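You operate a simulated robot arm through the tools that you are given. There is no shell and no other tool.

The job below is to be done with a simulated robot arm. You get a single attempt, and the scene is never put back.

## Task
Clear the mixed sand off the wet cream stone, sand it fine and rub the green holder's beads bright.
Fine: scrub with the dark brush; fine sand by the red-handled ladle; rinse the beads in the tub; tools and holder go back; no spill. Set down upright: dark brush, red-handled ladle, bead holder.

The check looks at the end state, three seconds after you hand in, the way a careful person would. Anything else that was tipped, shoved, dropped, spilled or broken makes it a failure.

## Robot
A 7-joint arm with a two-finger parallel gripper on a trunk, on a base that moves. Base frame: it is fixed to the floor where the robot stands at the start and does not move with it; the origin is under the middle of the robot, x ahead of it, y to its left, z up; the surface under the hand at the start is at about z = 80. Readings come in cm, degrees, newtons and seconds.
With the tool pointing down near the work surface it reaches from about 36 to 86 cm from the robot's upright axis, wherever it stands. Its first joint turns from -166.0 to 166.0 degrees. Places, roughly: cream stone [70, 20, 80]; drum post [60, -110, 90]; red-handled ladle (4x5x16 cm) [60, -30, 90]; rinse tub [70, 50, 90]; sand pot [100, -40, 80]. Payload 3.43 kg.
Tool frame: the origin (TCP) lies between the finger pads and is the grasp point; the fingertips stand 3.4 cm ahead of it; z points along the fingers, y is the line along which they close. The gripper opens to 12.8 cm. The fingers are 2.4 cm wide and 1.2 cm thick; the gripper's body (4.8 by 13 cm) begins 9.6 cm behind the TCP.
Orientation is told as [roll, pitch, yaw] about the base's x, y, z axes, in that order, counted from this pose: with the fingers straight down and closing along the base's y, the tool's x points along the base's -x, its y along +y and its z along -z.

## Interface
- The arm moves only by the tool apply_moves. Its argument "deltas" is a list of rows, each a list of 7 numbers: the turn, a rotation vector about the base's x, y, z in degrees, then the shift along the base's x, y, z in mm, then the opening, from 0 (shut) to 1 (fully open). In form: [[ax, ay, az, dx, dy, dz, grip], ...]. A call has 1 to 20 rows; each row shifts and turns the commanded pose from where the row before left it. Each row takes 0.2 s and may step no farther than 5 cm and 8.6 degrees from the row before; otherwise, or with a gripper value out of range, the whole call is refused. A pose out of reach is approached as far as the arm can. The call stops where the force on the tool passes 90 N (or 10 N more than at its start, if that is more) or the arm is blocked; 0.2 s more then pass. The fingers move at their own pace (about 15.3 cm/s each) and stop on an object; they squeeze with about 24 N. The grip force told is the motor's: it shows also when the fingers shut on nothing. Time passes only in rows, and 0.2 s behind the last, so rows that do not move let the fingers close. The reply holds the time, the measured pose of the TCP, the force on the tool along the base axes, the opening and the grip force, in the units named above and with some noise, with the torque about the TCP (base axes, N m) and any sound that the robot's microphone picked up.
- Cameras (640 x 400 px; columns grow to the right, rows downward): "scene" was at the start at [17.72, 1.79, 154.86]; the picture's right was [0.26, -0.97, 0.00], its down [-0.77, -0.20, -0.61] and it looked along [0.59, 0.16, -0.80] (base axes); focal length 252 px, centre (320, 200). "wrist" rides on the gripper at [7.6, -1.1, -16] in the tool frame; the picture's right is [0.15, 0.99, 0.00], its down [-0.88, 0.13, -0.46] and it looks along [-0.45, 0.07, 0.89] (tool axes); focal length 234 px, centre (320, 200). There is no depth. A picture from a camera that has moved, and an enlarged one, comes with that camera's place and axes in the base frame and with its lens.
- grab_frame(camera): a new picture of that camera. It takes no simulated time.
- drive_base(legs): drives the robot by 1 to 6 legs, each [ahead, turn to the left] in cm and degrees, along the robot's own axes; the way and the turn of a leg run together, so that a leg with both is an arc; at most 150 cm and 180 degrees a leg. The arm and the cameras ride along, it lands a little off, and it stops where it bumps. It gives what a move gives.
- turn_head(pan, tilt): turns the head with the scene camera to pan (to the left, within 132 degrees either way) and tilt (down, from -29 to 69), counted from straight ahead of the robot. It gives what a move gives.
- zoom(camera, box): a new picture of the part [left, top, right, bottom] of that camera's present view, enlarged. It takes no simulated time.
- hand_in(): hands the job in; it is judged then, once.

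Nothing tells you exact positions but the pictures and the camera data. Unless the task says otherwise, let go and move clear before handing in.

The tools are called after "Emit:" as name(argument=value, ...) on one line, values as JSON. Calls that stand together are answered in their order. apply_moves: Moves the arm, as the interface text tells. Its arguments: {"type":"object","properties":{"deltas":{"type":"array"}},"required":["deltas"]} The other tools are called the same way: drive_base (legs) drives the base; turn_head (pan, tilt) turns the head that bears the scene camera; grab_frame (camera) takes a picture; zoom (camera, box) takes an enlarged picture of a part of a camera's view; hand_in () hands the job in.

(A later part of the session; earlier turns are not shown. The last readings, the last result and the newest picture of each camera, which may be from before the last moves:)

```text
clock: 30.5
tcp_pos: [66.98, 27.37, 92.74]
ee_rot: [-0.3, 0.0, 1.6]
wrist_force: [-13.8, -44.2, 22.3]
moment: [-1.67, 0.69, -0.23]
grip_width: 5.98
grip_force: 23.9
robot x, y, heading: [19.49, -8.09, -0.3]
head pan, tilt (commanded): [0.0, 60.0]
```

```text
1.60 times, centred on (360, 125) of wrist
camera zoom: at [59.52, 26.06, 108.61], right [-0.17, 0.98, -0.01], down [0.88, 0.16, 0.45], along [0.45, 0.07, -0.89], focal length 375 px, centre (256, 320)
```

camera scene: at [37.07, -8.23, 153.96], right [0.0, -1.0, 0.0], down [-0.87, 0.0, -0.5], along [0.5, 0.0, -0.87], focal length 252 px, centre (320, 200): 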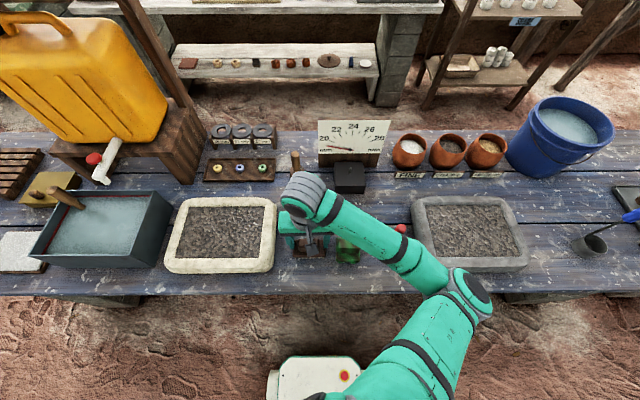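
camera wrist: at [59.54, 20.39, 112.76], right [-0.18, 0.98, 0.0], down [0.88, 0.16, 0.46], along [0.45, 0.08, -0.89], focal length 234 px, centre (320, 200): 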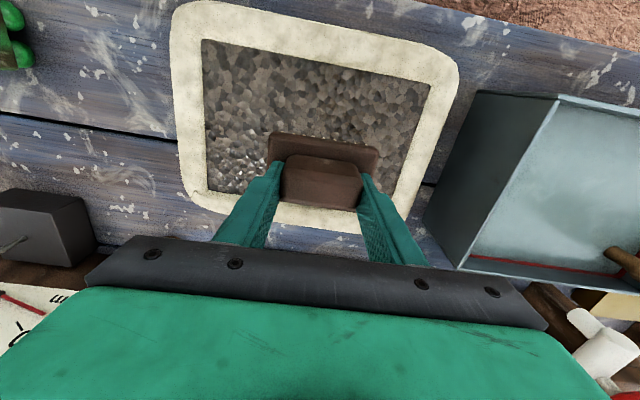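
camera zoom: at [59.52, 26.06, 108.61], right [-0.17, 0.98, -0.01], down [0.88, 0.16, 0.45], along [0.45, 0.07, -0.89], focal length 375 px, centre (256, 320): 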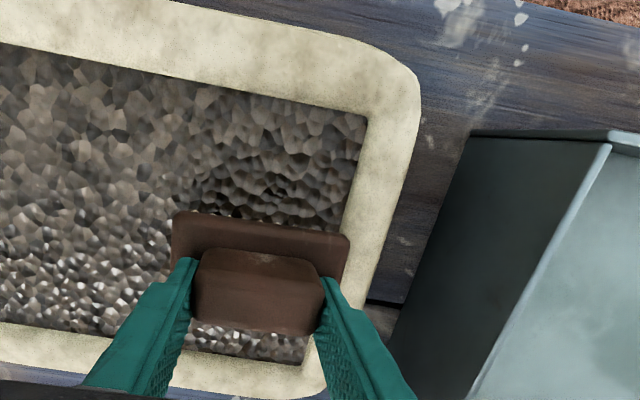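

The brush end met the basin's left wall at y≈32.2, so the basin is recessed; no visible change yet. I back off from the wall and do repeated strokes within y 14.5–26 to see if sand clears gradually.

Emit:
apply_moves(deltas=[[0, 0, 0, 0, -18, 0, 0.3], [0, 0, 0, 0, -30, 0, 0.3], [0, 0, 0, 0, -30, 0, 0.3], [0, 0, 0, 0, -30, 0, 0.3], [0, 0, 0, 0, -15, 0, 0.3], [0, 0, 0, 0, 30, 0, 0.3], [0, 0, 0, 0, 30, 0, 0.3], [0, 0, 0, 0, 30, 0, 0.3], [0, 0, 0, 0, 15, 0, 0.3], [0, 0, 0, 0, -30, 0, 0.3], [0, 0, 0, 0, -30, 0, 0.3], [0, 0, 0, 0, -30, 0, 0.3], [0, 0, 0, 0, -15, 0, 0.3], [0, 0, 0, 0, 0, 0, 0.3]])

Emit:
zoom(camera="scene", box=[130, 160, 330, 285])

Emit:
zoom(camera="wrist", box=[160, 0, 560, 250])

```text
clock: 33.5
tcp_pos: [67.18, 15.31, 92.59]
ee_rot: [0.1, 0.0, 1.7]
wrist_force: [-0.4, 12.6, 30.9]
moment: [-0.14, 0.19, 0.0]
grip_width: 6.0
grip_force: 23.6
robot x, y, heading: [19.81, -7.97, 0.3]
head pan, tilt (commanded): [0.0, 60.0]
```

```text
3.20 times, centred on (230, 222) of scene
camera zoom: at [37.02, -8.21, 153.97], right [0.0, -1.0, 0.0], down [-0.87, 0.0, -0.5], along [0.5, 0.0, -0.87], focal length 808 px, centre (608, 128)
```

zoom: 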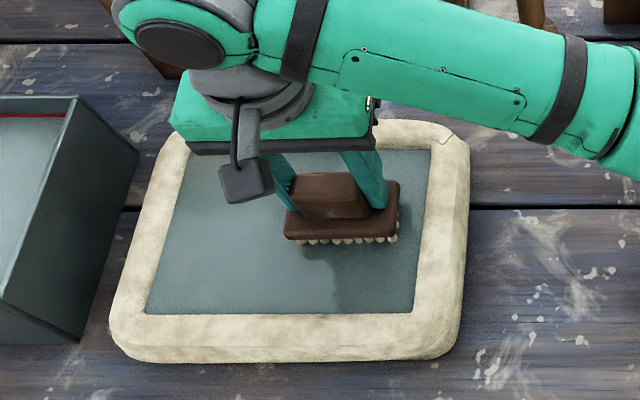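

```text
1.60 times, centred on (360, 125) of wrist
camera zoom: at [59.59, 13.93, 108.52], right [-0.18, 0.98, 0.0], down [0.88, 0.16, 0.46], along [0.45, 0.08, -0.89], focal length 375 px, centre (256, 320)
```

zoom: 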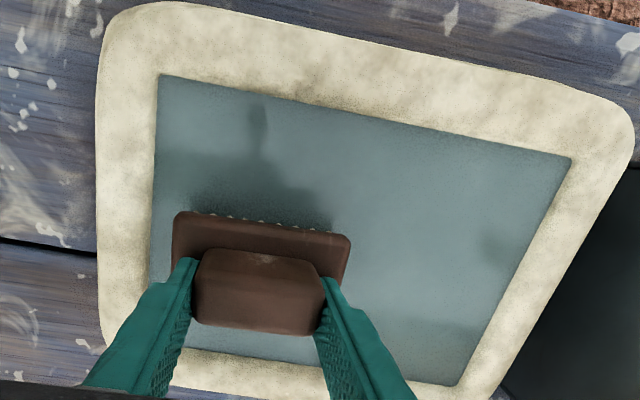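

The sand is cleared: the basin now shows a clean wet bluish surface. Next I lift the brush and check the whole basin.

Emit:
apply_moves(deltas=[[0, 0, 0, 0, 0, 10, 0.3], [0, 0, 0, 0, 0, 25, 0.3], [0, 0, 0, 0, 0, 30, 0.3], [0, 0, 0, -8, -40, 0, 0.3], [0, 0, 0, -8, -40, 0, 0.3], [0, 0, 0, -8, -40, 0, 0.3], [0, 0, 0, -8, -40, 0, 0.3], [0, 0, 0, -8, -40, 0, 0.3], [0, 0, 0, 0, 0, 0, 0.3]])

Emit:
zoom(camera="scene", box=[130, 160, 330, 285])

Emit:
zoom(camera="scene", box=[240, 160, 400, 260])

Emit:
grab_frame(camera="wrist")

```text
clock: 35.5
tcp_pos: [62.93, -4.87, 99.0]
ee_rot: [0.0, -0.1, 1.7]
wrist_force: [0.2, 0.0, -1.8]
moment: [0.0, -0.03, -0.01]
grip_width: 5.96
grip_force: 23.5
robot x, y, heading: [19.93, -8.34, -0.5]
head pan, tilt (commanded): [0.0, 60.0]
```

```text
3.20 times, centred on (230, 222) of scene
camera zoom: at [37.08, -8.23, 153.96], right [0.0, -1.0, 0.0], down [-0.87, 0.0, -0.5], along [0.5, 0.0, -0.87], focal length 808 px, centre (608, 128)
```

zoom: 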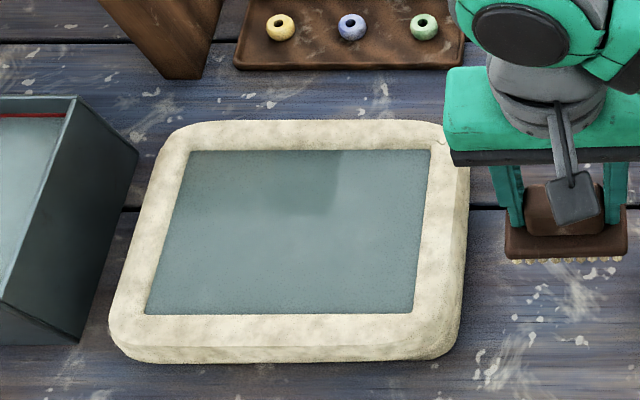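

```text
4.00 times, centred on (320, 210) of scene
camera zoom: at [37.08, -8.23, 153.96], right [0.0, -1.0, 0.0], down [-0.87, 0.0, -0.5], along [0.5, 0.0, -0.87], focal length 1010 px, centre (320, 160)
```

zoom: 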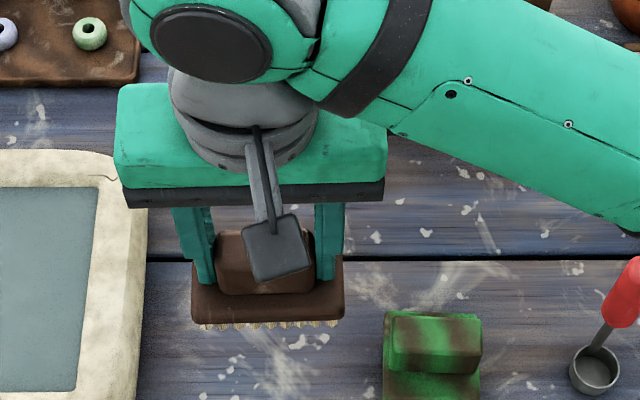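

```text
taken
camera wrist: at [55.4, -6.21, 114.89], right [-0.18, 0.98, 0.0], down [0.88, 0.16, 0.46], along [0.45, 0.08, -0.89], focal length 234 px, centre (320, 200)
```

wrist: 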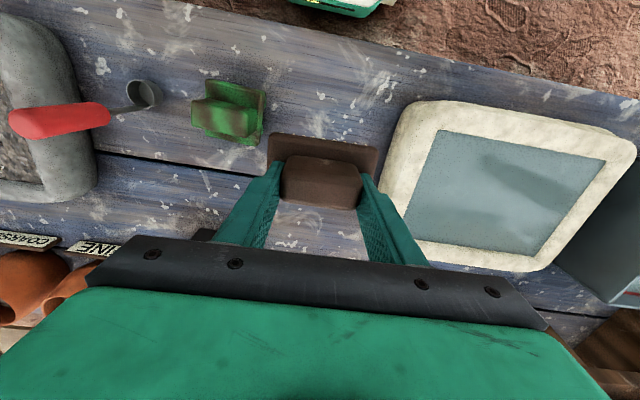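

The basin is fully clean. Next I lower the brush back to its original spot.

Emit:
apply_moves(deltas=[[0, 0, 0, -5, -1, -30, 0.3], [0, 0, 0, 0, 0, -30, 0.3], [0, 0, 0, 0, 0, -30, 0.3], [0, 0, 0, 0, 0, -20, 0.3], [0, 0, 0, 0, 0, -5, 0.3], [0, 0, 0, 0, 0, -3, 0.3], [0, 0, 0, 0, 0, 0, 0.3]])

```text
clock: 37.1
tcp_pos: [62.45, -4.87, 87.26]
ee_rot: [0.0, 0.0, 1.7]
wrist_force: [0.2, 0.4, -1.6]
moment: [0.01, 0.01, 0.0]
grip_width: 5.95
grip_force: 24.3
robot x, y, heading: [19.85, -8.18, -0.2]
head pan, tilt (commanded): [0.0, 60.0]
```

Emit:
apply_moves(deltas=[[0, 0, 0, 0, 0, -2, 0.3], [0, 0, 0, 0, 0, -2, 0.3], [0, 0, 0, 0, 0, 0, 0.3]])

```text
clock: 37.9
tcp_pos: [62.65, -4.87, 86.83]
ee_rot: [-0.1, 0.0, 1.7]
wrist_force: [0.4, 0.2, -0.9]
moment: [0.02, -0.01, -0.01]
grip_width: 5.98
grip_force: 23.8
robot x, y, heading: [19.99, -7.6, -0.2]
head pan, tilt (commanded): [0.0, 60.0]
```

Emit:
apply_moves(deltas=[[0, 0, 0, 0, 0, -1.5, 0.3], [0, 0, 0, 0, 0, 0, 0.3]])

```text
clock: 38.5
tcp_pos: [62.51, -4.81, 86.77]
ee_rot: [0.1, -0.2, 1.8]
wrist_force: [-5.2, 2.6, 37.5]
moment: [-0.17, 0.61, 0.01]
grip_width: 5.96
grip_force: 24.2
robot x, y, heading: [19.87, -7.99, -0.2]
head pan, tilt (commanded): [0.0, 60.0]
```

The brush rests on the bench. I relieve the pressure, open and rise.

Emit:
apply_moves(deltas=[[0, 0, 0, 0, 0, 1.5, 0.3], [0, 0, 0, 0, 0, 0, 0.62], [0, 0, 0, 0, 0, 0, 0.62], [0, 0, 0, 0, 0, 20, 0.62], [0, 0, 0, 0, 0, 40, 0.62], [0, 0, 0, 0, 0, 45, 0.62], [0, 0, 0, 0, 0, 45, 0.62], [0, 0, 0, 0, 0, 0, 0.62]])

Emit:
zoom(camera="scene", box=[240, 180, 440, 305])

Emit:
grab_frame(camera="wrist")

```text
clock: 40.3
tcp_pos: [62.6, -4.65, 101.73]
ee_rot: [0.1, 0.0, 1.7]
wrist_force: [-0.1, 0.4, 0.2]
moment: [-0.01, -0.02, 0.03]
grip_width: 7.93
grip_force: 0.1
robot x, y, heading: [19.82, -7.96, 0.0]
head pan, tilt (commanded): [0.0, 60.0]
```

```text
3.20 times, centred on (340, 242) of scene
camera zoom: at [37.08, -8.23, 153.96], right [0.0, -1.0, 0.0], down [-0.87, 0.0, -0.5], along [0.5, 0.0, -0.87], focal length 808 px, centre (256, 64)
```

zoom: 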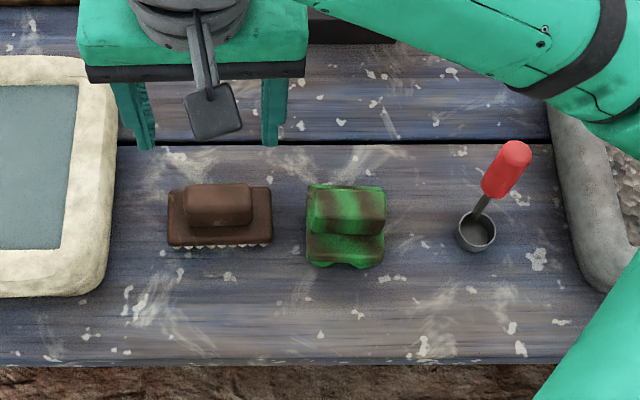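

```text
taken
camera wrist: at [55.22, -5.94, 117.72], right [-0.18, 0.98, 0.0], down [0.88, 0.16, 0.46], along [0.45, 0.08, -0.89], focal length 234 px, centre (320, 200)
```

wrist: 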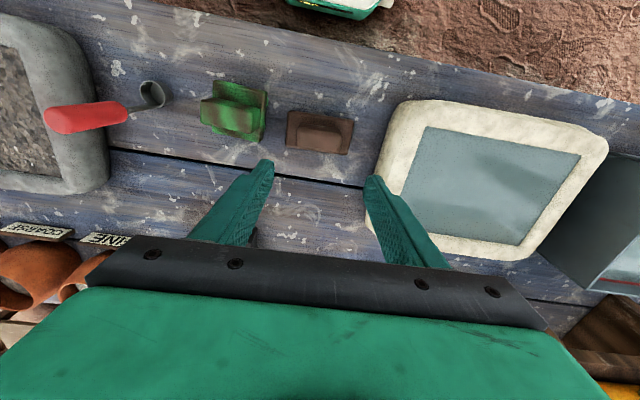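

The brush is back on its place. Next I move above the red-handled ladle with a narrower opening.

Emit:
apply_moves(deltas=[[0, 0, -1.7, 0, -40, 20, 0.5], [0, 0, 0, 1, -40, 20, 0.5], [0, 0, 0, 1, -40, 0, 0.5], [0, 0, 0, 1, -40, 0, 0.5], [0, 0, 0, 0, -40, 0, 0.5], [0, 0, 0, 0, -40, 0, 0.5], [0, 0, 0, 0, 0, 0, 0.5]])

Emit:
zoom(camera="scene", box=[300, 150, 500, 275])

Emit:
zoom(camera="wrist", box=[220, 75, 420, 200])

```text
clock: 41.9
tcp_pos: [62.86, -28.68, 105.73]
ee_rot: [0.0, 0.0, 0.0]
wrist_force: [0.0, -0.2, -0.3]
moment: [0.0, -0.01, 0.0]
grip_width: 6.39
grip_force: 0.0
robot x, y, heading: [20.06, -7.89, -0.4]
head pan, tilt (commanded): [0.0, 60.0]
```

```text
3.20 times, centred on (400, 212) of scene
camera zoom: at [37.07, -8.24, 153.96], right [0.0, -1.0, 0.0], down [-0.87, 0.0, -0.5], along [0.5, 0.0, -0.87], focal length 808 px, centre (64, 160)
```

zoom: 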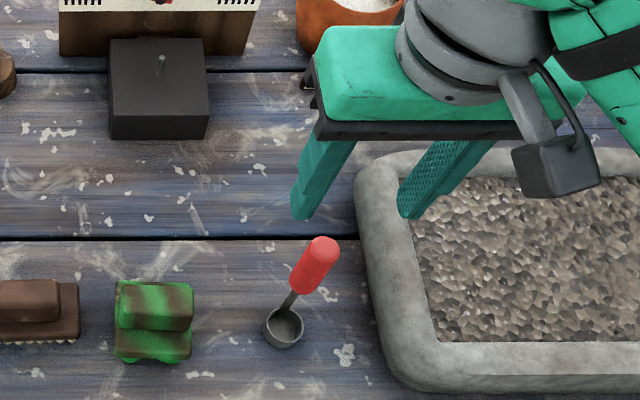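

```text
3.20 times, centred on (320, 138) of wrist
camera zoom: at [55.25, -29.8, 121.67], right [-0.15, 0.99, 0.0], down [0.88, 0.13, 0.46], along [0.45, 0.07, -0.89], focal length 749 px, centre (320, 400)
```

zoom: 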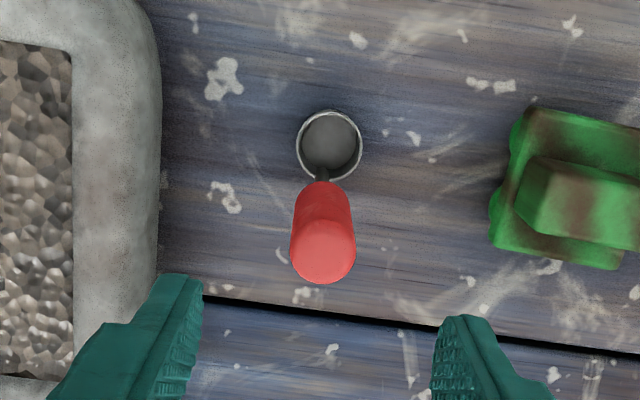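

Handle axis at about (62.5,-28.4), cup rim centre (60.9,-28.4) at z≈82, cup on my side of the handle. Next I descend around the handle and close.

Emit:
apply_moves(deltas=[[0, 0, 0, -3.5, 3, -25, 0.5], [0, 0, 0, 0, 0, -40, 0.5], [0, 0, 0, 0, 0, -35, 0.5], [0, 0, 0, 0, 0, -25, 0.5], [0, 0, 0, 0, 0, -12, 0.5], [0, 0, 0, 0, 0, 0, 0.5]])

Emit:
zoom(camera="scene", box=[320, 180, 480, 280])

Emit:
zoom(camera="wrist", box=[220, 75, 420, 200])

```text
clock: 43.3
tcp_pos: [62.33, -28.35, 92.11]
ee_rot: [0.1, 0.0, 0.0]
wrist_force: [-0.4, -0.5, 0.2]
moment: [0.02, 0.0, -0.03]
grip_width: 6.41
grip_force: 0.1
robot x, y, heading: [19.9, -8.17, -0.0]
head pan, tilt (commanded): [0.0, 60.0]
```

```text
4.00 times, centred on (400, 230) of scene
camera zoom: at [37.07, -8.24, 153.96], right [0.0, -1.0, 0.0], down [-0.87, 0.0, -0.5], along [0.5, 0.0, -0.87], focal length 1010 px, centre (0, 80)
```

zoom: 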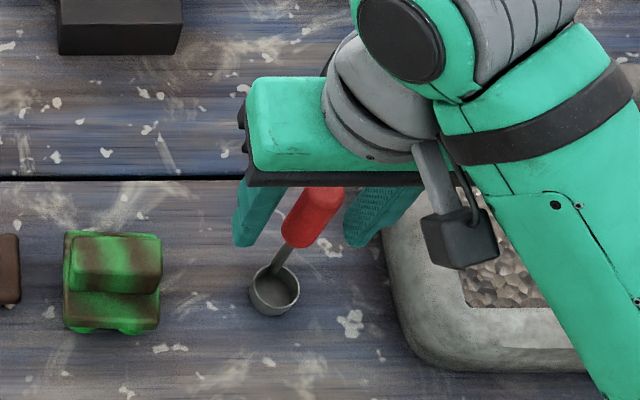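

```text
3.20 times, centred on (320, 138) of wrist
camera zoom: at [54.9, -29.56, 108.14], right [-0.15, 0.99, 0.0], down [0.88, 0.13, 0.46], along [0.45, 0.07, -0.89], focal length 749 px, centre (320, 400)
```

zoom: 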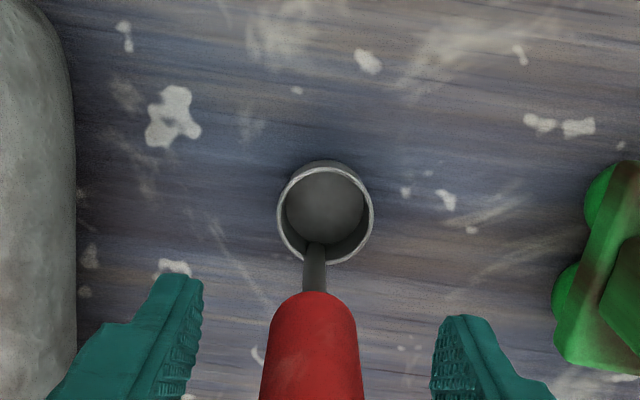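

The handle is between the pads. I close on it.

Emit:
apply_moves(deltas=[[0, 0, 0, 0, 0, 0, 0.25], [0, 0, 0, 0, 0, 0, 0.1], [0, 0, 0, 0, 0, 0, 0.05], [0, 0, 0, 0, 0, 0, 0.05]])

Emit:
zoom(camera="scene", box=[320, 180, 480, 280])

```text
clock: 44.3
tcp_pos: [62.49, -28.47, 92.04]
ee_rot: [0.0, 0.0, 0.0]
wrist_force: [0.6, 1.0, 0.6]
moment: [0.14, 0.0, -0.03]
grip_width: 2.28
grip_force: 24.3
robot x, y, heading: [19.77, -7.92, -0.3]
head pan, tilt (commanded): [0.0, 60.0]
```

```text
4.00 times, centred on (400, 230) of scene
camera zoom: at [37.07, -8.24, 153.96], right [0.0, -1.0, 0.0], down [-0.87, 0.0, -0.5], along [0.5, 0.0, -0.87], focal length 1010 px, centre (0, 80)
```

zoom: 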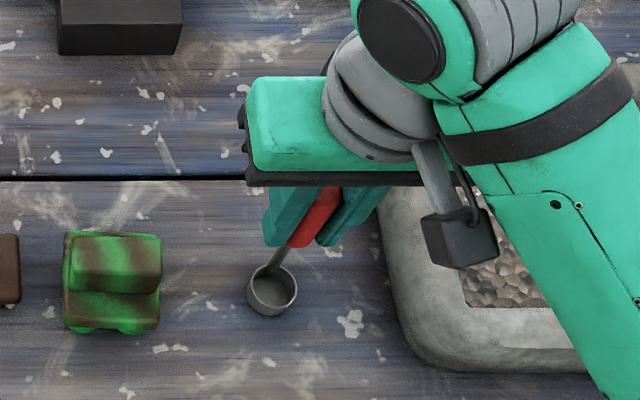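

Ladle held (2.28 cm). Next I lift it and carry it empty towards the FINE pot for a closer look.

Emit:
apply_moves(deltas=[[0, 0, 0, 0, 0, 20, 0.05], [0, 0, 0, 0, 0, 40, 0.05], [0, 0, 0, 0, 0, 45, 0.05], [0, 0, 0, 0, 0, 45, 0.05], [0, 0, 0, 0, 0, 45, 0.05], [0, 0, 0, 40, -16, 0, 0.05], [0, 0, 0, 40, -16, 0, 0.05], [0, 0, 0, 40, -16, 0, 0.05], [0, 0, 0, 40, -16, 0, 0.05], [0, 0, 0, 40, -16, 0, 0.05], [0, 0, 0, 40, -16, 0, 0.05], [0, 0, 0, 40, -16, 0, 0.05], [0, 0, 0, 0, 0, 0, 0.05]])

Emit:
grab_frame(camera="wrist")

Emit:
grab_frame(camera="scene")

```text
clock: 47.1
tcp_pos: [90.59, -39.44, 111.46]
ee_rot: [0.0, -0.1, 0.0]
wrist_force: [-1.1, -0.4, -0.8]
moment: [-0.01, 0.01, -0.01]
grip_width: 2.26
grip_force: 24.0
robot x, y, heading: [19.82, -7.98, -0.1]
head pan, tilt (commanded): [0.0, 60.0]
```

```text
taken
camera wrist: at [83.1, -40.63, 127.4], right [-0.15, 0.99, 0.0], down [0.88, 0.13, 0.46], along [0.45, 0.07, -0.89], focal length 234 px, centre (320, 200)
```

wrist: 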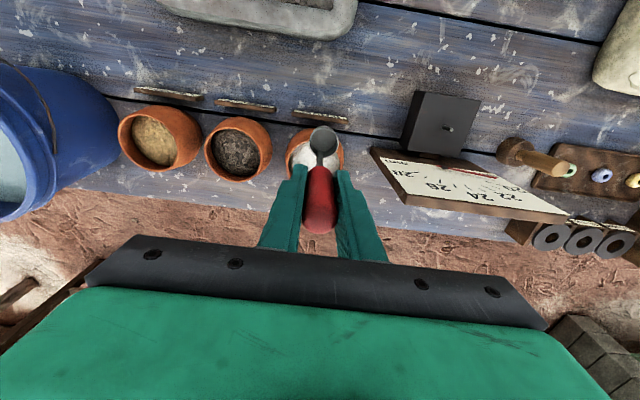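

```text
taken
camera scene: at [37.08, -8.24, 153.96], right [0.0, -1.0, 0.0], down [-0.87, 0.0, -0.5], along [0.5, 0.0, -0.87], focal length 252 px, centre (320, 200)
```

scene: 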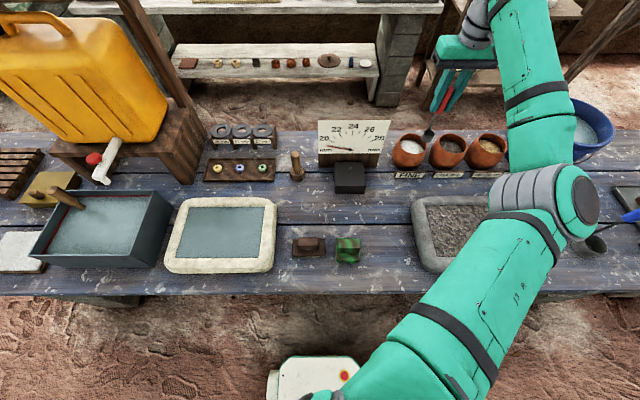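

The ladle hangs over the pots' near side, with FINE directly beneath/beyond. I zoom in to fix the pot's exact centre and rim height.

Emit:
zoom(camera="wrist", box=[240, 90, 400, 190])

Emit:
zoom(camera="scene", box=[370, 90, 490, 165])

```text
4.00 times, centred on (320, 140) of wrist
camera zoom: at [83.1, -40.63, 127.4], right [-0.15, 0.99, 0.0], down [0.88, 0.13, 0.46], along [0.45, 0.07, -0.89], focal length 937 px, centre (320, 440)
```

zoom: 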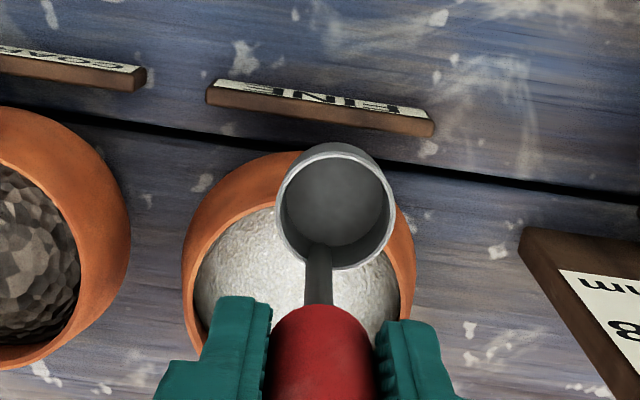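

```text
5.33 times, centred on (430, 128) of scene
camera zoom: at [37.08, -8.24, 153.96], right [0.0, -1.0, 0.0], down [-0.87, 0.0, -0.5], along [0.5, 0.0, -0.87], focal length 1346 px, centre (-267, 587)
```

zoom: 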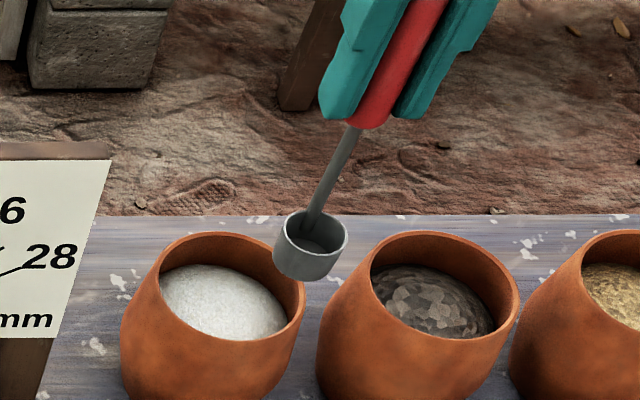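

Rim centre of the FINE pot is about (96.3,-39.6) at z≈89.8, sand about 2.5 cm lower. Next I tilt the ladle 40° above the pot so its lip points down for scooping.

Emit:
apply_moves(deltas=[[0, -8, 0, 0, -1, 0, 0.05], [0, -8, 0, 0, 0, 0, 0.05], [0, -8, 0, 0, 0, 0, 0.05], [0, -8, 0, 0, 0, 0, 0.05], [0, -8, 0, 0, 0, 0, 0.05], [0, 0, 0, 5, 0, 0, 0.05], [0, 0, 0, 0, 0, 0, 0.05]])

Emit:
zoom(camera="scene", box=[350, 75, 510, 175])

Emit:
grab_frame(camera="wrist")

```text
clock: 48.7
tcp_pos: [91.02, -39.7, 111.57]
ee_rot: [-0.1, -40.1, 0.0]
wrist_force: [0.1, 0.5, -0.6]
moment: [0.04, 0.02, 0.01]
grip_width: 2.25
grip_force: 23.8
robot x, y, heading: [20.15, -8.18, -0.2]
head pan, tilt (commanded): [0.0, 60.0]
```

```text
4.00 times, centred on (430, 125) of scene
camera zoom: at [37.08, -8.24, 153.96], right [0.0, -1.0, 0.0], down [-0.87, 0.0, -0.5], along [0.5, 0.0, -0.87], focal length 1010 px, centre (-120, 500)
```

zoom: 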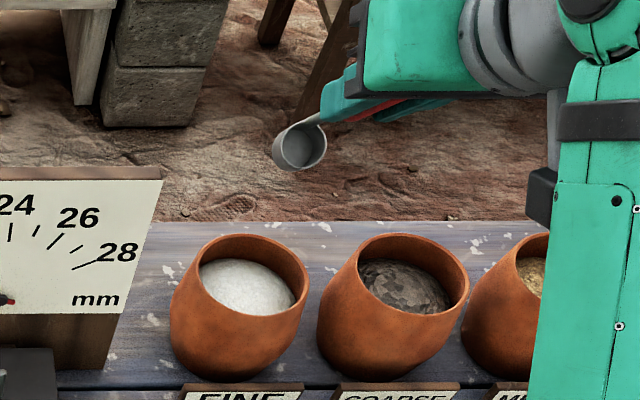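

```text
taken
camera wrist: at [74.99, -40.83, 118.92], right [-0.11, 0.99, -0.09], down [0.38, 0.13, 0.92], along [0.92, 0.07, -0.39], focal length 234 px, centre (320, 200)
```

wrist: 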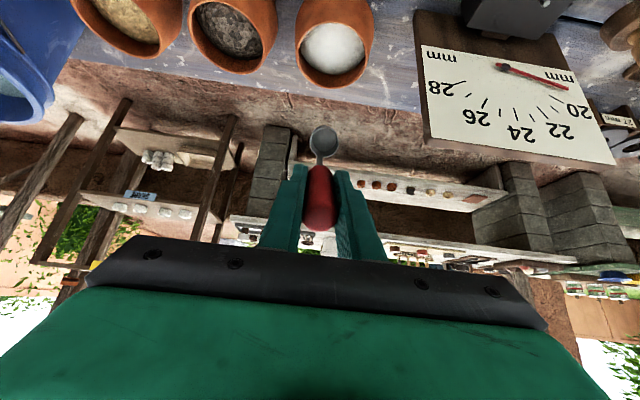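

The ladle is tilted over the pot with its lip facing me. Before going down I check the whole arm's clearance in the scene view.

Emit:
turn_head(pan=-25, tilt=45)

Emit:
grab_frame(camera="scene")

Emit:
zoom(camera="scene", box=[240, 60, 440, 185])

```text
clock: 49.6
tcp_pos: [91.0, -39.67, 111.64]
ee_rot: [0.0, -40.0, 0.0]
wrist_force: [0.6, -0.3, 0.3]
moment: [-0.04, 0.0, -0.07]
grip_width: 2.23
grip_force: 24.2
robot x, y, heading: [20.15, -8.22, -0.2]
head pan, tilt (commanded): [-25.0, 45.0]
```

```text
taken
camera scene: at [37.78, -11.67, 155.9], right [-0.42, -0.91, 0.0], down [-0.64, 0.3, -0.71], along [0.64, -0.3, -0.71], focal length 252 px, centre (320, 200)
```

scene: 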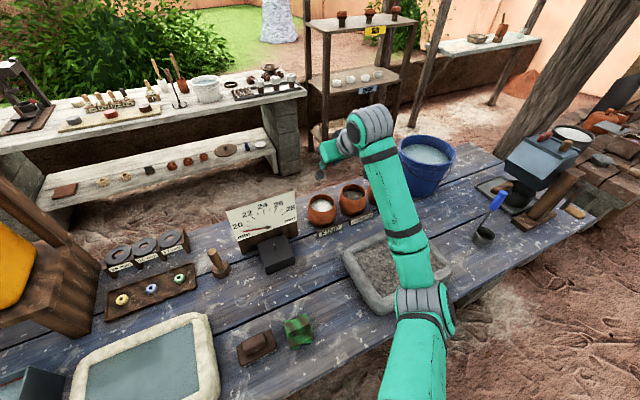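

```text
3.20 times, centred on (340, 122) of scene
camera zoom: at [37.78, -11.67, 155.9], right [-0.42, -0.91, 0.0], down [-0.64, 0.3, -0.71], along [0.64, -0.3, -0.71], focal length 808 px, centre (256, 448)
```

zoom: 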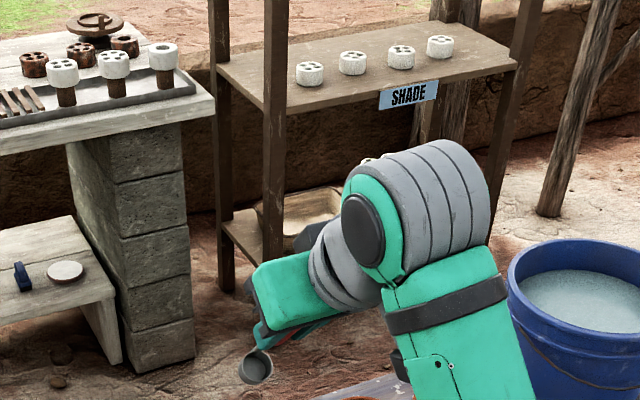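

The arm has ample clearance. Next I lower the tilted cup to just above the pot mouth and re-check.

Emit:
apply_moves(deltas=[[0, 0, 0, 5, 0, -30, 0.05], [0, 0, 0, 0, 0, -30, 0.05], [0, 0, 0, 0, 0, -30, 0.05], [0, 0, 0, 0, 0, -10, 0.05], [0, 0, 0, 0, 0, 0, 0.05]])

Emit:
zoom(camera="scene", box=[270, 140, 390, 215])

Emit:
zoom(camera="wrist", box=[240, 40, 400, 140])

```text
clock: 50.8
tcp_pos: [91.43, -39.74, 101.74]
ee_rot: [0.0, -40.0, 0.0]
wrist_force: [0.1, -0.2, -0.2]
moment: [0.01, 0.02, 0.01]
grip_width: 2.28
grip_force: 24.4
robot x, y, heading: [19.97, -8.0, -0.2]
head pan, tilt (commanded): [-25.0, 45.0]
```

```text
5.33 times, centred on (330, 178) of scene
camera zoom: at [37.78, -11.68, 155.91], right [-0.42, -0.91, 0.0], down [-0.64, 0.3, -0.71], along [0.64, -0.3, -0.71], focal length 1346 px, centre (267, 320)
```

zoom: 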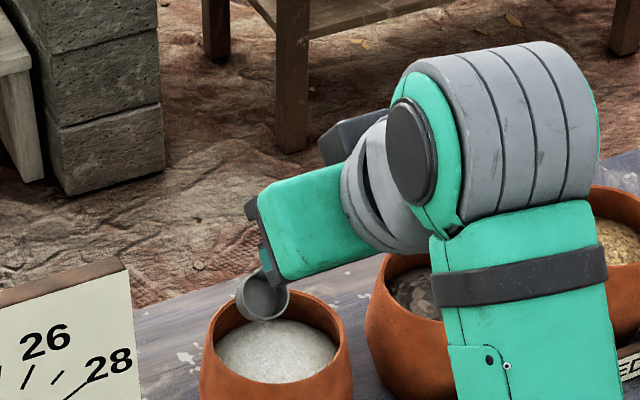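

```text
4.00 times, centred on (320, 90) of wrist
camera zoom: at [75.42, -40.85, 108.98], right [-0.11, 0.99, -0.09], down [0.38, 0.13, 0.92], along [0.92, 0.07, -0.39], focal length 937 px, centre (320, 640)
```

zoom: 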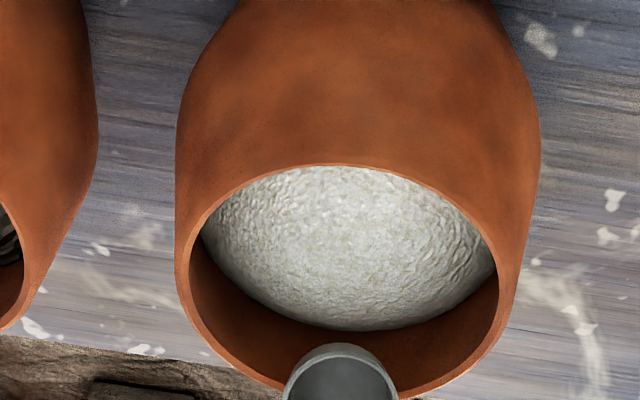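

The cup is centred on the pot mouth from both cameras (rim centre ≈ (95.8,-39.7)). Next I dip slowly into the sand, watching the force.

Emit:
apply_moves(deltas=[[0, 0, 0, -5, 0, 0, 0.05], [0, 0, 0, 0, 0, -15, 0.05], [0, 0, 0, 0, 0, -10, 0.05], [0, 0, 0, 0, 0, -10, 0.05], [0, 0, 0, 0, 0, 0, 0.05]])

Emit:
zoom(camera="scene", box=[270, 140, 390, 215])

Emit:
zoom(camera="wrist", box=[240, 40, 400, 140])

```text
clock: 52.0
tcp_pos: [90.99, -39.72, 98.18]
ee_rot: [0.0, -40.0, -0.1]
wrist_force: [0.2, 0.3, 0.4]
moment: [0.01, 0.02, -0.01]
grip_width: 2.25
grip_force: 24.1
robot x, y, heading: [20.15, -8.05, 0.1]
head pan, tilt (commanded): [-25.0, 45.0]
```

```text
5.33 times, centred on (330, 178) of scene
camera zoom: at [37.77, -11.68, 155.91], right [-0.42, -0.91, 0.0], down [-0.64, 0.3, -0.71], along [0.64, -0.3, -0.71], focal length 1346 px, centre (267, 320)
```

zoom: 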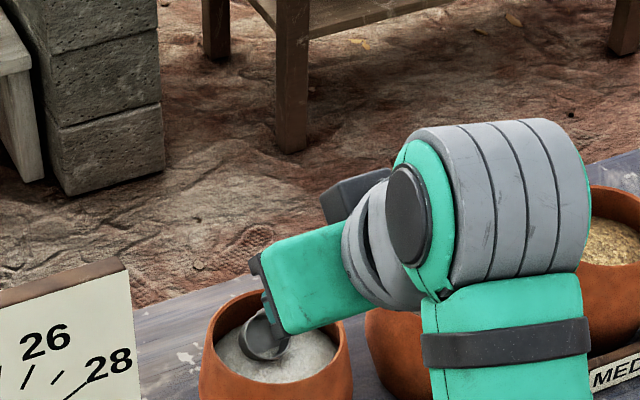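

```text
4.00 times, centred on (320, 90) of wrist
camera zoom: at [74.93, -40.82, 105.51], right [-0.11, 0.99, -0.09], down [0.38, 0.13, 0.92], along [0.92, 0.07, -0.39], focal length 937 px, centre (320, 640)
```

zoom: 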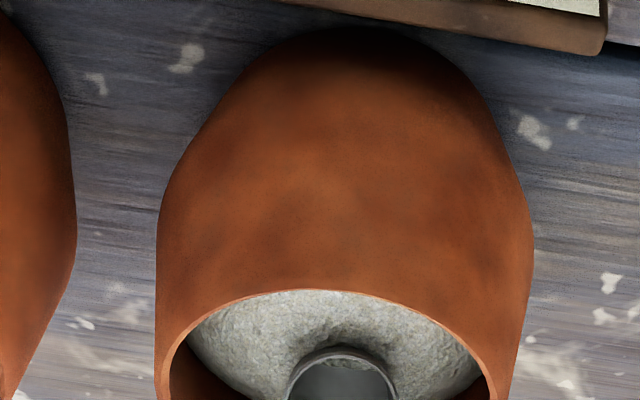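

The lip is already entering the sand with no force. Next I push 2 cm deeper, then sweep towards me while levelling the cup.

Emit:
apply_moves(deltas=[[0, 0, 0, 0, 0, -10, 0.05], [0, 0, 0, 0, 0, -10, 0.05], [0, 0, 0, -8, 0, 0, 0.05], [0, 0, 0, -8, 0, 0, 0.05], [0, 0, 0, 0, 0, 0, 0.05]])

Emit:
zoom(camera="scene", box=[270, 140, 390, 215])

Emit:
zoom(camera="wrist", box=[240, 60, 400, 160])

```text
clock: 53.2
tcp_pos: [89.28, -39.63, 96.05]
ee_rot: [0.1, -39.9, 0.0]
wrist_force: [-0.3, -0.5, -0.2]
moment: [-0.02, 0.02, 0.0]
grip_width: 2.26
grip_force: 24.3
robot x, y, heading: [19.97, -8.84, -0.2]
head pan, tilt (commanded): [-25.0, 45.0]
```

```text
5.33 times, centred on (330, 178) of scene
camera zoom: at [37.77, -11.68, 155.91], right [-0.42, -0.91, 0.0], down [-0.64, 0.3, -0.71], along [0.64, -0.3, -0.71], focal length 1346 px, centre (267, 320)
```

zoom: 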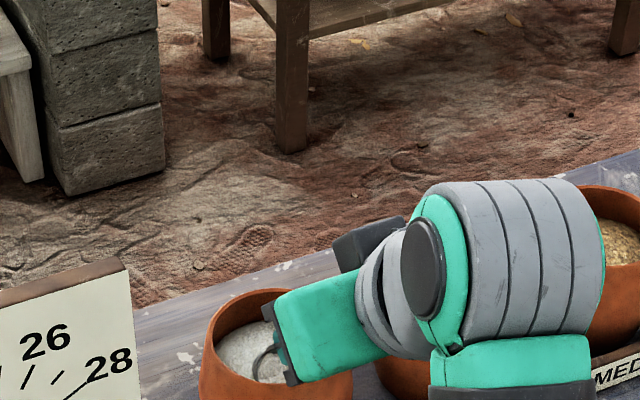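

```text
4.00 times, centred on (320, 110) of wrist
camera zoom: at [73.32, -40.84, 103.44], right [-0.11, 0.99, -0.09], down [0.38, 0.13, 0.92], along [0.92, 0.07, -0.39], focal length 937 px, centre (320, 560)
```

zoom: 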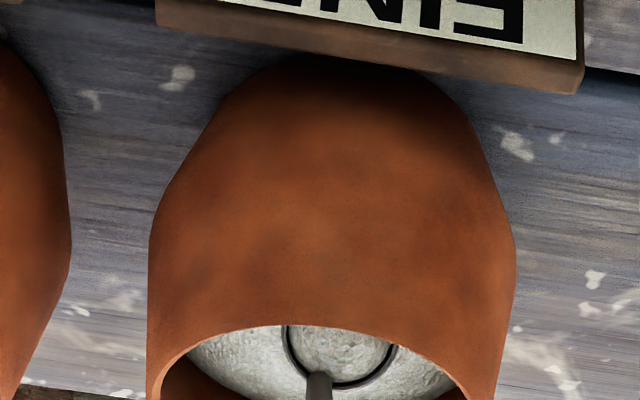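

The cup is under the sand, full-looking, with no force. Next I rotate it level in place and then lift slowly.

Emit:
apply_moves(deltas=[[0, 8, 0, 14.3, 0, 9.4, 0.05], [0, 8, 0, 15.3, 0, 7.2, 0.05], [0, 8, 0, 16, 0, 5, 0.05], [0, 8, 0, 16.2, 0, 2.7, 0.05], [0, 8, 0, 16.3, 0, 0.3, 0.05], [0, 0, 0, 0, 0, 0, 0.05]])

Emit:
zoom(camera="wrist", box=[240, 60, 400, 160])

Emit:
zoom(camera="scene", box=[270, 140, 390, 215])

```text
clock: 54.6
tcp_pos: [97.3, -39.85, 98.59]
ee_rot: [0.0, 0.1, -0.1]
wrist_force: [-0.9, -0.1, -1.1]
moment: [0.0, 0.04, -0.01]
grip_width: 2.22
grip_force: 24.1
robot x, y, heading: [19.77, -7.69, -0.2]
head pan, tilt (commanded): [-25.0, 45.0]
```

```text
4.00 times, centred on (320, 110) of wrist
camera zoom: at [89.67, -40.82, 114.64], right [-0.15, 0.99, 0.0], down [0.88, 0.13, 0.45], along [0.45, 0.07, -0.89], focal length 937 px, centre (320, 560)
```

zoom: 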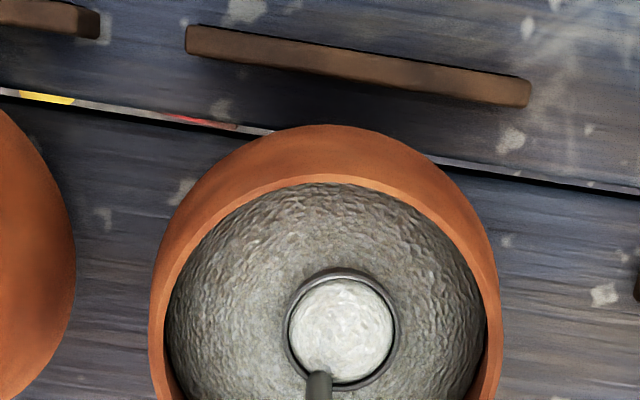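

```text
5.33 times, centred on (330, 178) of scene
camera zoom: at [37.78, -11.68, 155.91], right [-0.42, -0.91, 0.0], down [-0.64, 0.3, -0.71], along [0.64, -0.3, -0.71], focal length 1346 px, centre (267, 320)
```

zoom: 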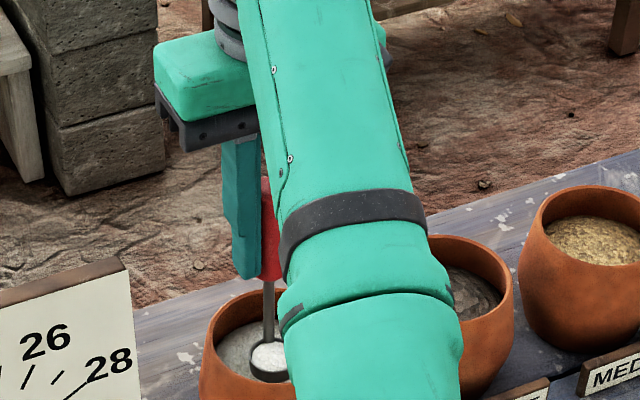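

The cup is level and full of white fine sand. Next I lift it gently out of the pot and carry it level.

Emit:
apply_moves(deltas=[[0, 0, 0, 0, 0, 6, 0.05], [0, 0, 0, 0, 0, 12, 0.05], [0, 0, 0, 0, 0, 15, 0.05], [0, 0, 0, 0, 0, 20, 0.05], [0, 0, 0, 0, 0, 20, 0.05], [0, 0, 0, 0, 0, 20, 0.05], [0, 0, 0, 0, 0, 20, 0.05], [0, 0, 0, 0, 0, 20, 0.05], [0, 0, 0, 0, 0, 15, 0.05], [0, 0, 0, 0, 0, 8, 0.05], [0, 0, 0, 0, 0, 0, 0.05]])

Emit:
zoom(camera="wrist", box=[240, 60, 400, 160])

Emit:
zoom(camera="scene", box=[250, 120, 410, 220])

```text
clock: 57.0
tcp_pos: [97.18, -39.84, 114.27]
ee_rot: [0.0, -0.1, 0.0]
wrist_force: [0.2, -0.4, -0.9]
moment: [0.0, 0.01, 0.01]
grip_width: 2.23
grip_force: 24.3
robot x, y, heading: [19.8, -7.93, 0.0]
head pan, tilt (commanded): [-25.0, 45.0]
```

```text
4.00 times, centred on (320, 110) of wrist
camera zoom: at [89.64, -40.89, 130.1], right [-0.15, 0.99, 0.0], down [0.88, 0.13, 0.46], along [0.45, 0.07, -0.89], focal length 937 px, centre (320, 560)
```

zoom: 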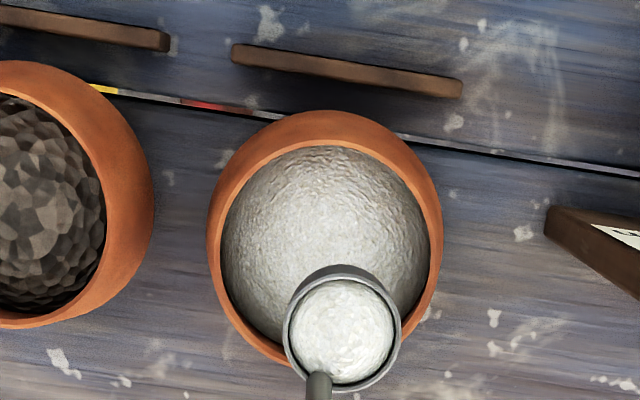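

```text
4.00 times, centred on (330, 170) of scene
camera zoom: at [37.78, -11.68, 155.91], right [-0.42, -0.91, 0.0], down [-0.64, 0.3, -0.71], along [0.64, -0.3, -0.71], focal length 1010 px, centre (280, 320)
```

zoom: 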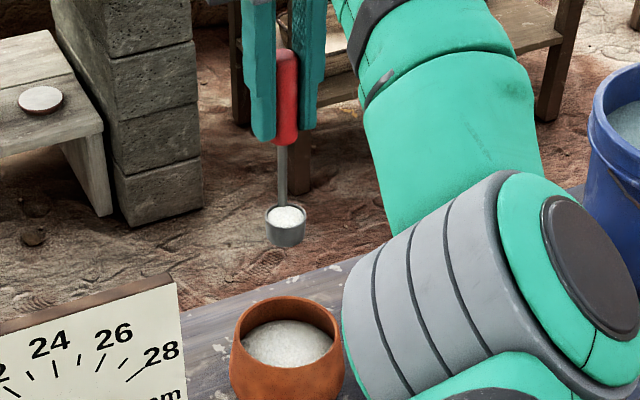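

The cup is full and nothing has spilled. I check the full scene for arm clearance before carrying it across.

Emit:
turn_head(pan=0, tilt=55)

Emit:
grab_frame(camera="scene")

```text
clock: 57.9
tcp_pos: [97.28, -39.83, 114.05]
ee_rot: [0.1, 0.0, 0.0]
wrist_force: [-1.3, 0.1, 0.0]
moment: [0.02, 0.0, -0.03]
grip_width: 2.23
grip_force: 24.1
robot x, y, heading: [19.81, -7.77, 0.1]
head pan, tilt (commanded): [0.0, 55.0]
```

```text
taken
camera scene: at [37.63, -8.25, 154.57], right [0.0, -1.0, 0.0], down [-0.82, 0.0, -0.57], along [0.57, 0.0, -0.82], focal length 252 px, centre (320, 200)
```

scene: 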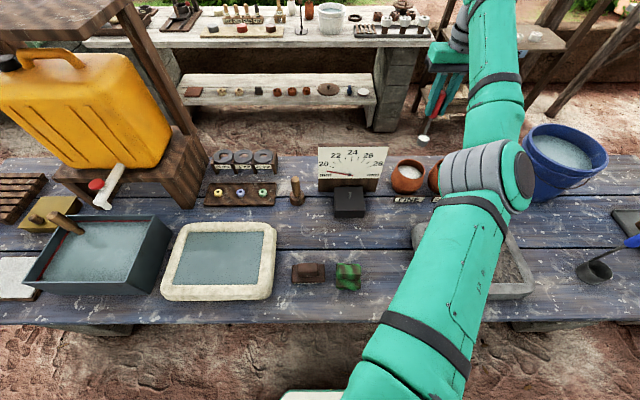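

All clear: I carry the full cup level, first straight back towards me, then left to the stone, turning -30° on the way so pouring is comfortable for the wrist.

Emit:
apply_moves(deltas=[[0, 0, 0, -10, 0, 0, 0.05], [0, 0, 0, -20, 0, 0, 0.05], [0, 0, 0, -25, 0, 0, 0.05], [0, 0, 0, -25, 0, 0, 0.05], [0, 0, 0, -25, 0, 0, 0.05], [0, 0, 0, -25, 0, 0, 0.05], [0, 0, 0, -25, 0, 0, 0.05], [0, 0, 0, -25, 0, 0, 0.05], [0, 0, 0, -25, 0, 0, 0.05], [0, 0, 0, -25, 0, 0, 0.05], [0, 0, 0, -20, 10, 0, 0.05], [0, 0, 0, -15, 20, 0, 0.05], [0, 0, 0, -6, 25, 0, 0.05], [0, 0, 0, 0, 25, 0, 0.05], [0, 0, 0, 0, 25, 0, 0.05], [0, 0, 0, 0, 25, 0, 0.05], [0, 0, 0, 0, 15, 0, 0.05], [0, 0, 0, 0, 6, 0, 0.05], [0, 0, 0, 0, 0, 0, 0.05]])

Emit:
zoom(camera="wrist", box=[240, 60, 400, 160])

Emit:
grab_frame(camera="scene")

```text
clock: 61.9
tcp_pos: [69.98, -24.73, 114.15]
ee_rot: [0.0, -0.1, 0.0]
wrist_force: [-0.3, -1.4, -1.1]
moment: [-0.02, -0.02, -0.02]
grip_width: 2.26
grip_force: 23.5
robot x, y, heading: [19.53, -7.81, -0.0]
head pan, tilt (commanded): [0.0, 55.0]
```

```text
4.00 times, centred on (320, 110) of wrist
camera zoom: at [62.48, -25.79, 130.05], right [-0.15, 0.99, 0.0], down [0.88, 0.13, 0.46], along [0.45, 0.07, -0.89], focal length 937 px, centre (320, 560)
```

zoom: 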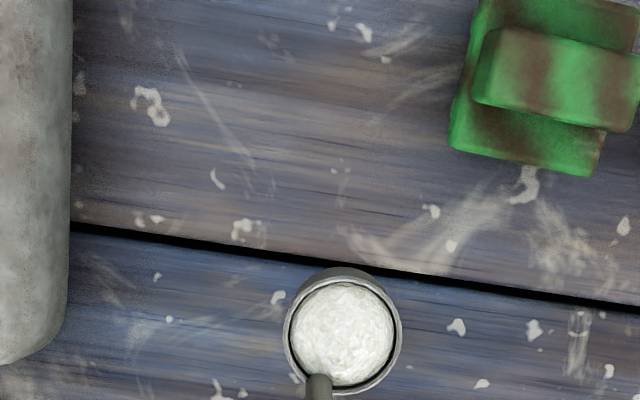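

```text
taken
camera scene: at [37.62, -8.24, 154.57], right [0.0, -1.0, 0.0], down [-0.82, 0.0, -0.57], along [0.57, 0.0, -0.82], focal length 252 px, centre (320, 200)
```

scene: 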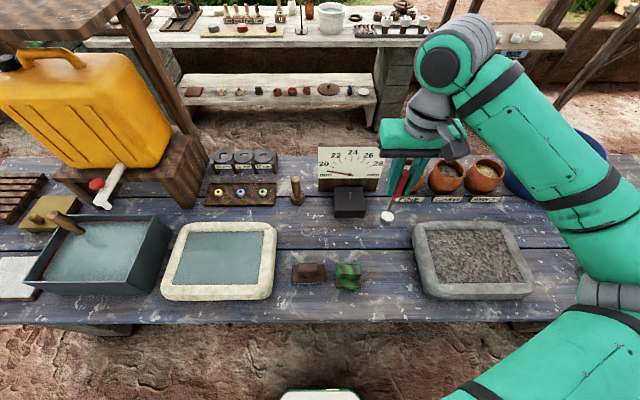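

Still full and level. Next I carry it left over the stone, turning -30° gradually.

Emit:
apply_moves(deltas=[[0, 0, 0, 0, 10, 0, 0.05], [0, 0, -1, 0, 20, 0, 0.05], [0, 0, -2, 0, 25, 0, 0.05], [0, 0, -2, 0, 25, 0, 0.05], [0, 0, -2, 0, 25, 0, 0.05], [0, 0, -2, 0, 25, 0, 0.05], [0, 0, -2, 0, 25, 0, 0.05], [0, 0, -2, 0, 25, 0, 0.05], [0, 0, -2, 0, 25, -5, 0.05], [0, 0, -2, 0, 25, -10, 0.05], [0, 0, -2, 0, 25, -15, 0.05], [0, 0, -2, 0, 25, -20, 0.05], [0, 0, -2, 0, 25, -20, 0.05], [0, 0, -2, 0, 25, -20, 0.05], [0, 0, -2, 0, 25, -15, 0.05], [0, 0, -2, 0, 25, -10, 0.05], [0, 0, -1, 0, 25, -5, 0.05], [0, 0, 0, 0, 15, 0, 0.05], [0, 0, 0, 0, 6, 0, 0.05], [0, 0, 0, 0, 0, 0, 0.05]])

Emit:
grab_frame(camera="wrist")

Emit:
zoom(camera="scene", box=[130, 160, 330, 285])

```text
clock: 66.1
tcp_pos: [69.83, 17.95, 102.14]
ee_rot: [0.0, 0.0, -29.9]
wrist_force: [-0.3, -1.0, 0.0]
moment: [-0.01, -0.01, -0.02]
grip_width: 2.23
grip_force: 24.4
robot x, y, heading: [19.67, -8.0, 0.2]
head pan, tilt (commanded): [0.0, 55.0]
```

```text
taken
camera wrist: at [62.88, 20.86, 118.07], right [0.37, 0.93, 0.0], down [0.83, -0.33, 0.46], along [0.42, -0.17, -0.89], focal length 234 px, centre (320, 200)
```

wrist: 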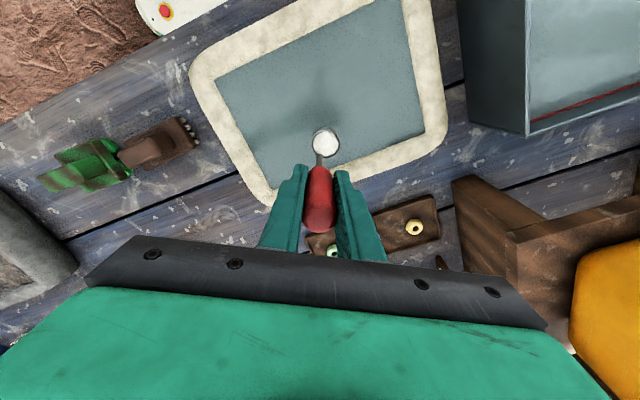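

```text
3.20 times, centred on (230, 222) of scene
camera zoom: at [37.63, -8.22, 154.57], right [0.0, -1.0, 0.0], down [-0.82, 0.0, -0.57], along [0.57, 0.0, -0.82], focal length 808 px, centre (608, 128)
```

zoom: 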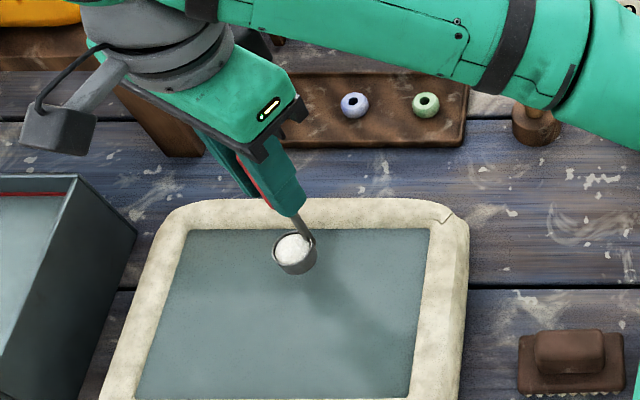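

The full cup is above the basin centre. Next I start tilting it, keeping the lip over the middle of the basin.

Emit:
apply_moves(deltas=[[-4, -6.93, 0, -12.4, 7.2, 1, 0.05], [-4, -6.93, 0, -12.7, 7.4, -1, 0.05], [-4, -6.93, 0, -12.8, 7.4, -3, 0.05], [0, 0, 0, 0, 0, 0, 0.05]])

Emit:
zoom(camera="scene", box=[130, 180, 330, 305])

```text
clock: 67.1
tcp_pos: [66.1, 20.07, 101.85]
ee_rot: [-0.1, -24.1, -30.0]
wrist_force: [-0.4, 0.0, -0.4]
moment: [0.02, 0.03, 0.03]
grip_width: 2.22
grip_force: 24.1
robot x, y, heading: [20.0, -8.28, -0.1]
head pan, tilt (commanded): [0.0, 55.0]
```

```text
3.20 times, centred on (230, 242) of scene
camera zoom: at [37.63, -8.23, 154.57], right [0.0, -1.0, 0.0], down [-0.82, 0.0, -0.57], along [0.57, 0.0, -0.82], focal length 808 px, centre (608, 64)
```

zoom: 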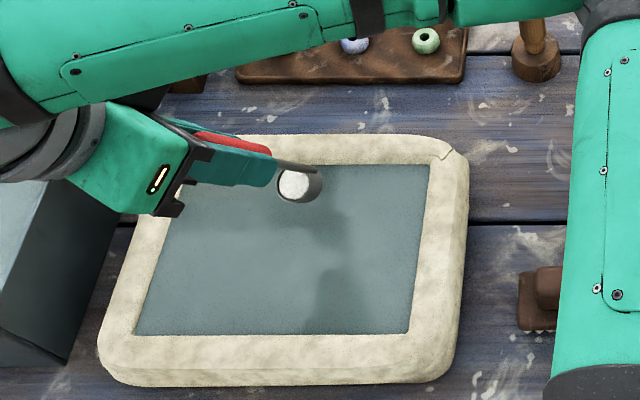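

No contact anywhere; sand still in the cup at 24°. I keep tilting in stages.

Emit:
apply_moves(deltas=[[-4, -6.93, 0, -12.7, 7.4, -5, 0.05], [-4, -6.93, 0, -12.3, 7.1, -7, 0.05], [0, 0, 0, 0, 0, 0, 0.05]])

Emit:
zoom(camera="scene", box=[130, 180, 330, 305])

```text
clock: 67.9
tcp_pos: [63.56, 21.59, 100.71]
ee_rot: [0.0, -40.1, -30.0]
wrist_force: [-0.1, 0.9, -1.1]
moment: [0.03, 0.06, -0.02]
grip_width: 2.26
grip_force: 23.9
robot x, y, heading: [20.1, -8.41, -0.4]
head pan, tilt (commanded): [0.0, 55.0]
```

```text
3.20 times, centred on (230, 242) of scene
camera zoom: at [37.63, -8.22, 154.57], right [0.0, -1.0, 0.0], down [-0.82, 0.0, -0.57], along [0.57, 0.0, -0.82], focal length 808 px, centre (608, 64)
```

zoom: 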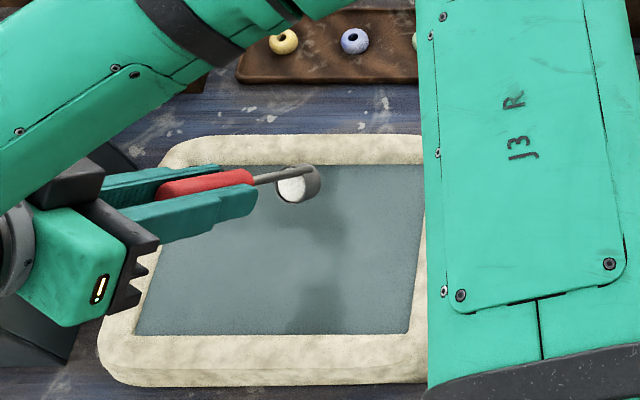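

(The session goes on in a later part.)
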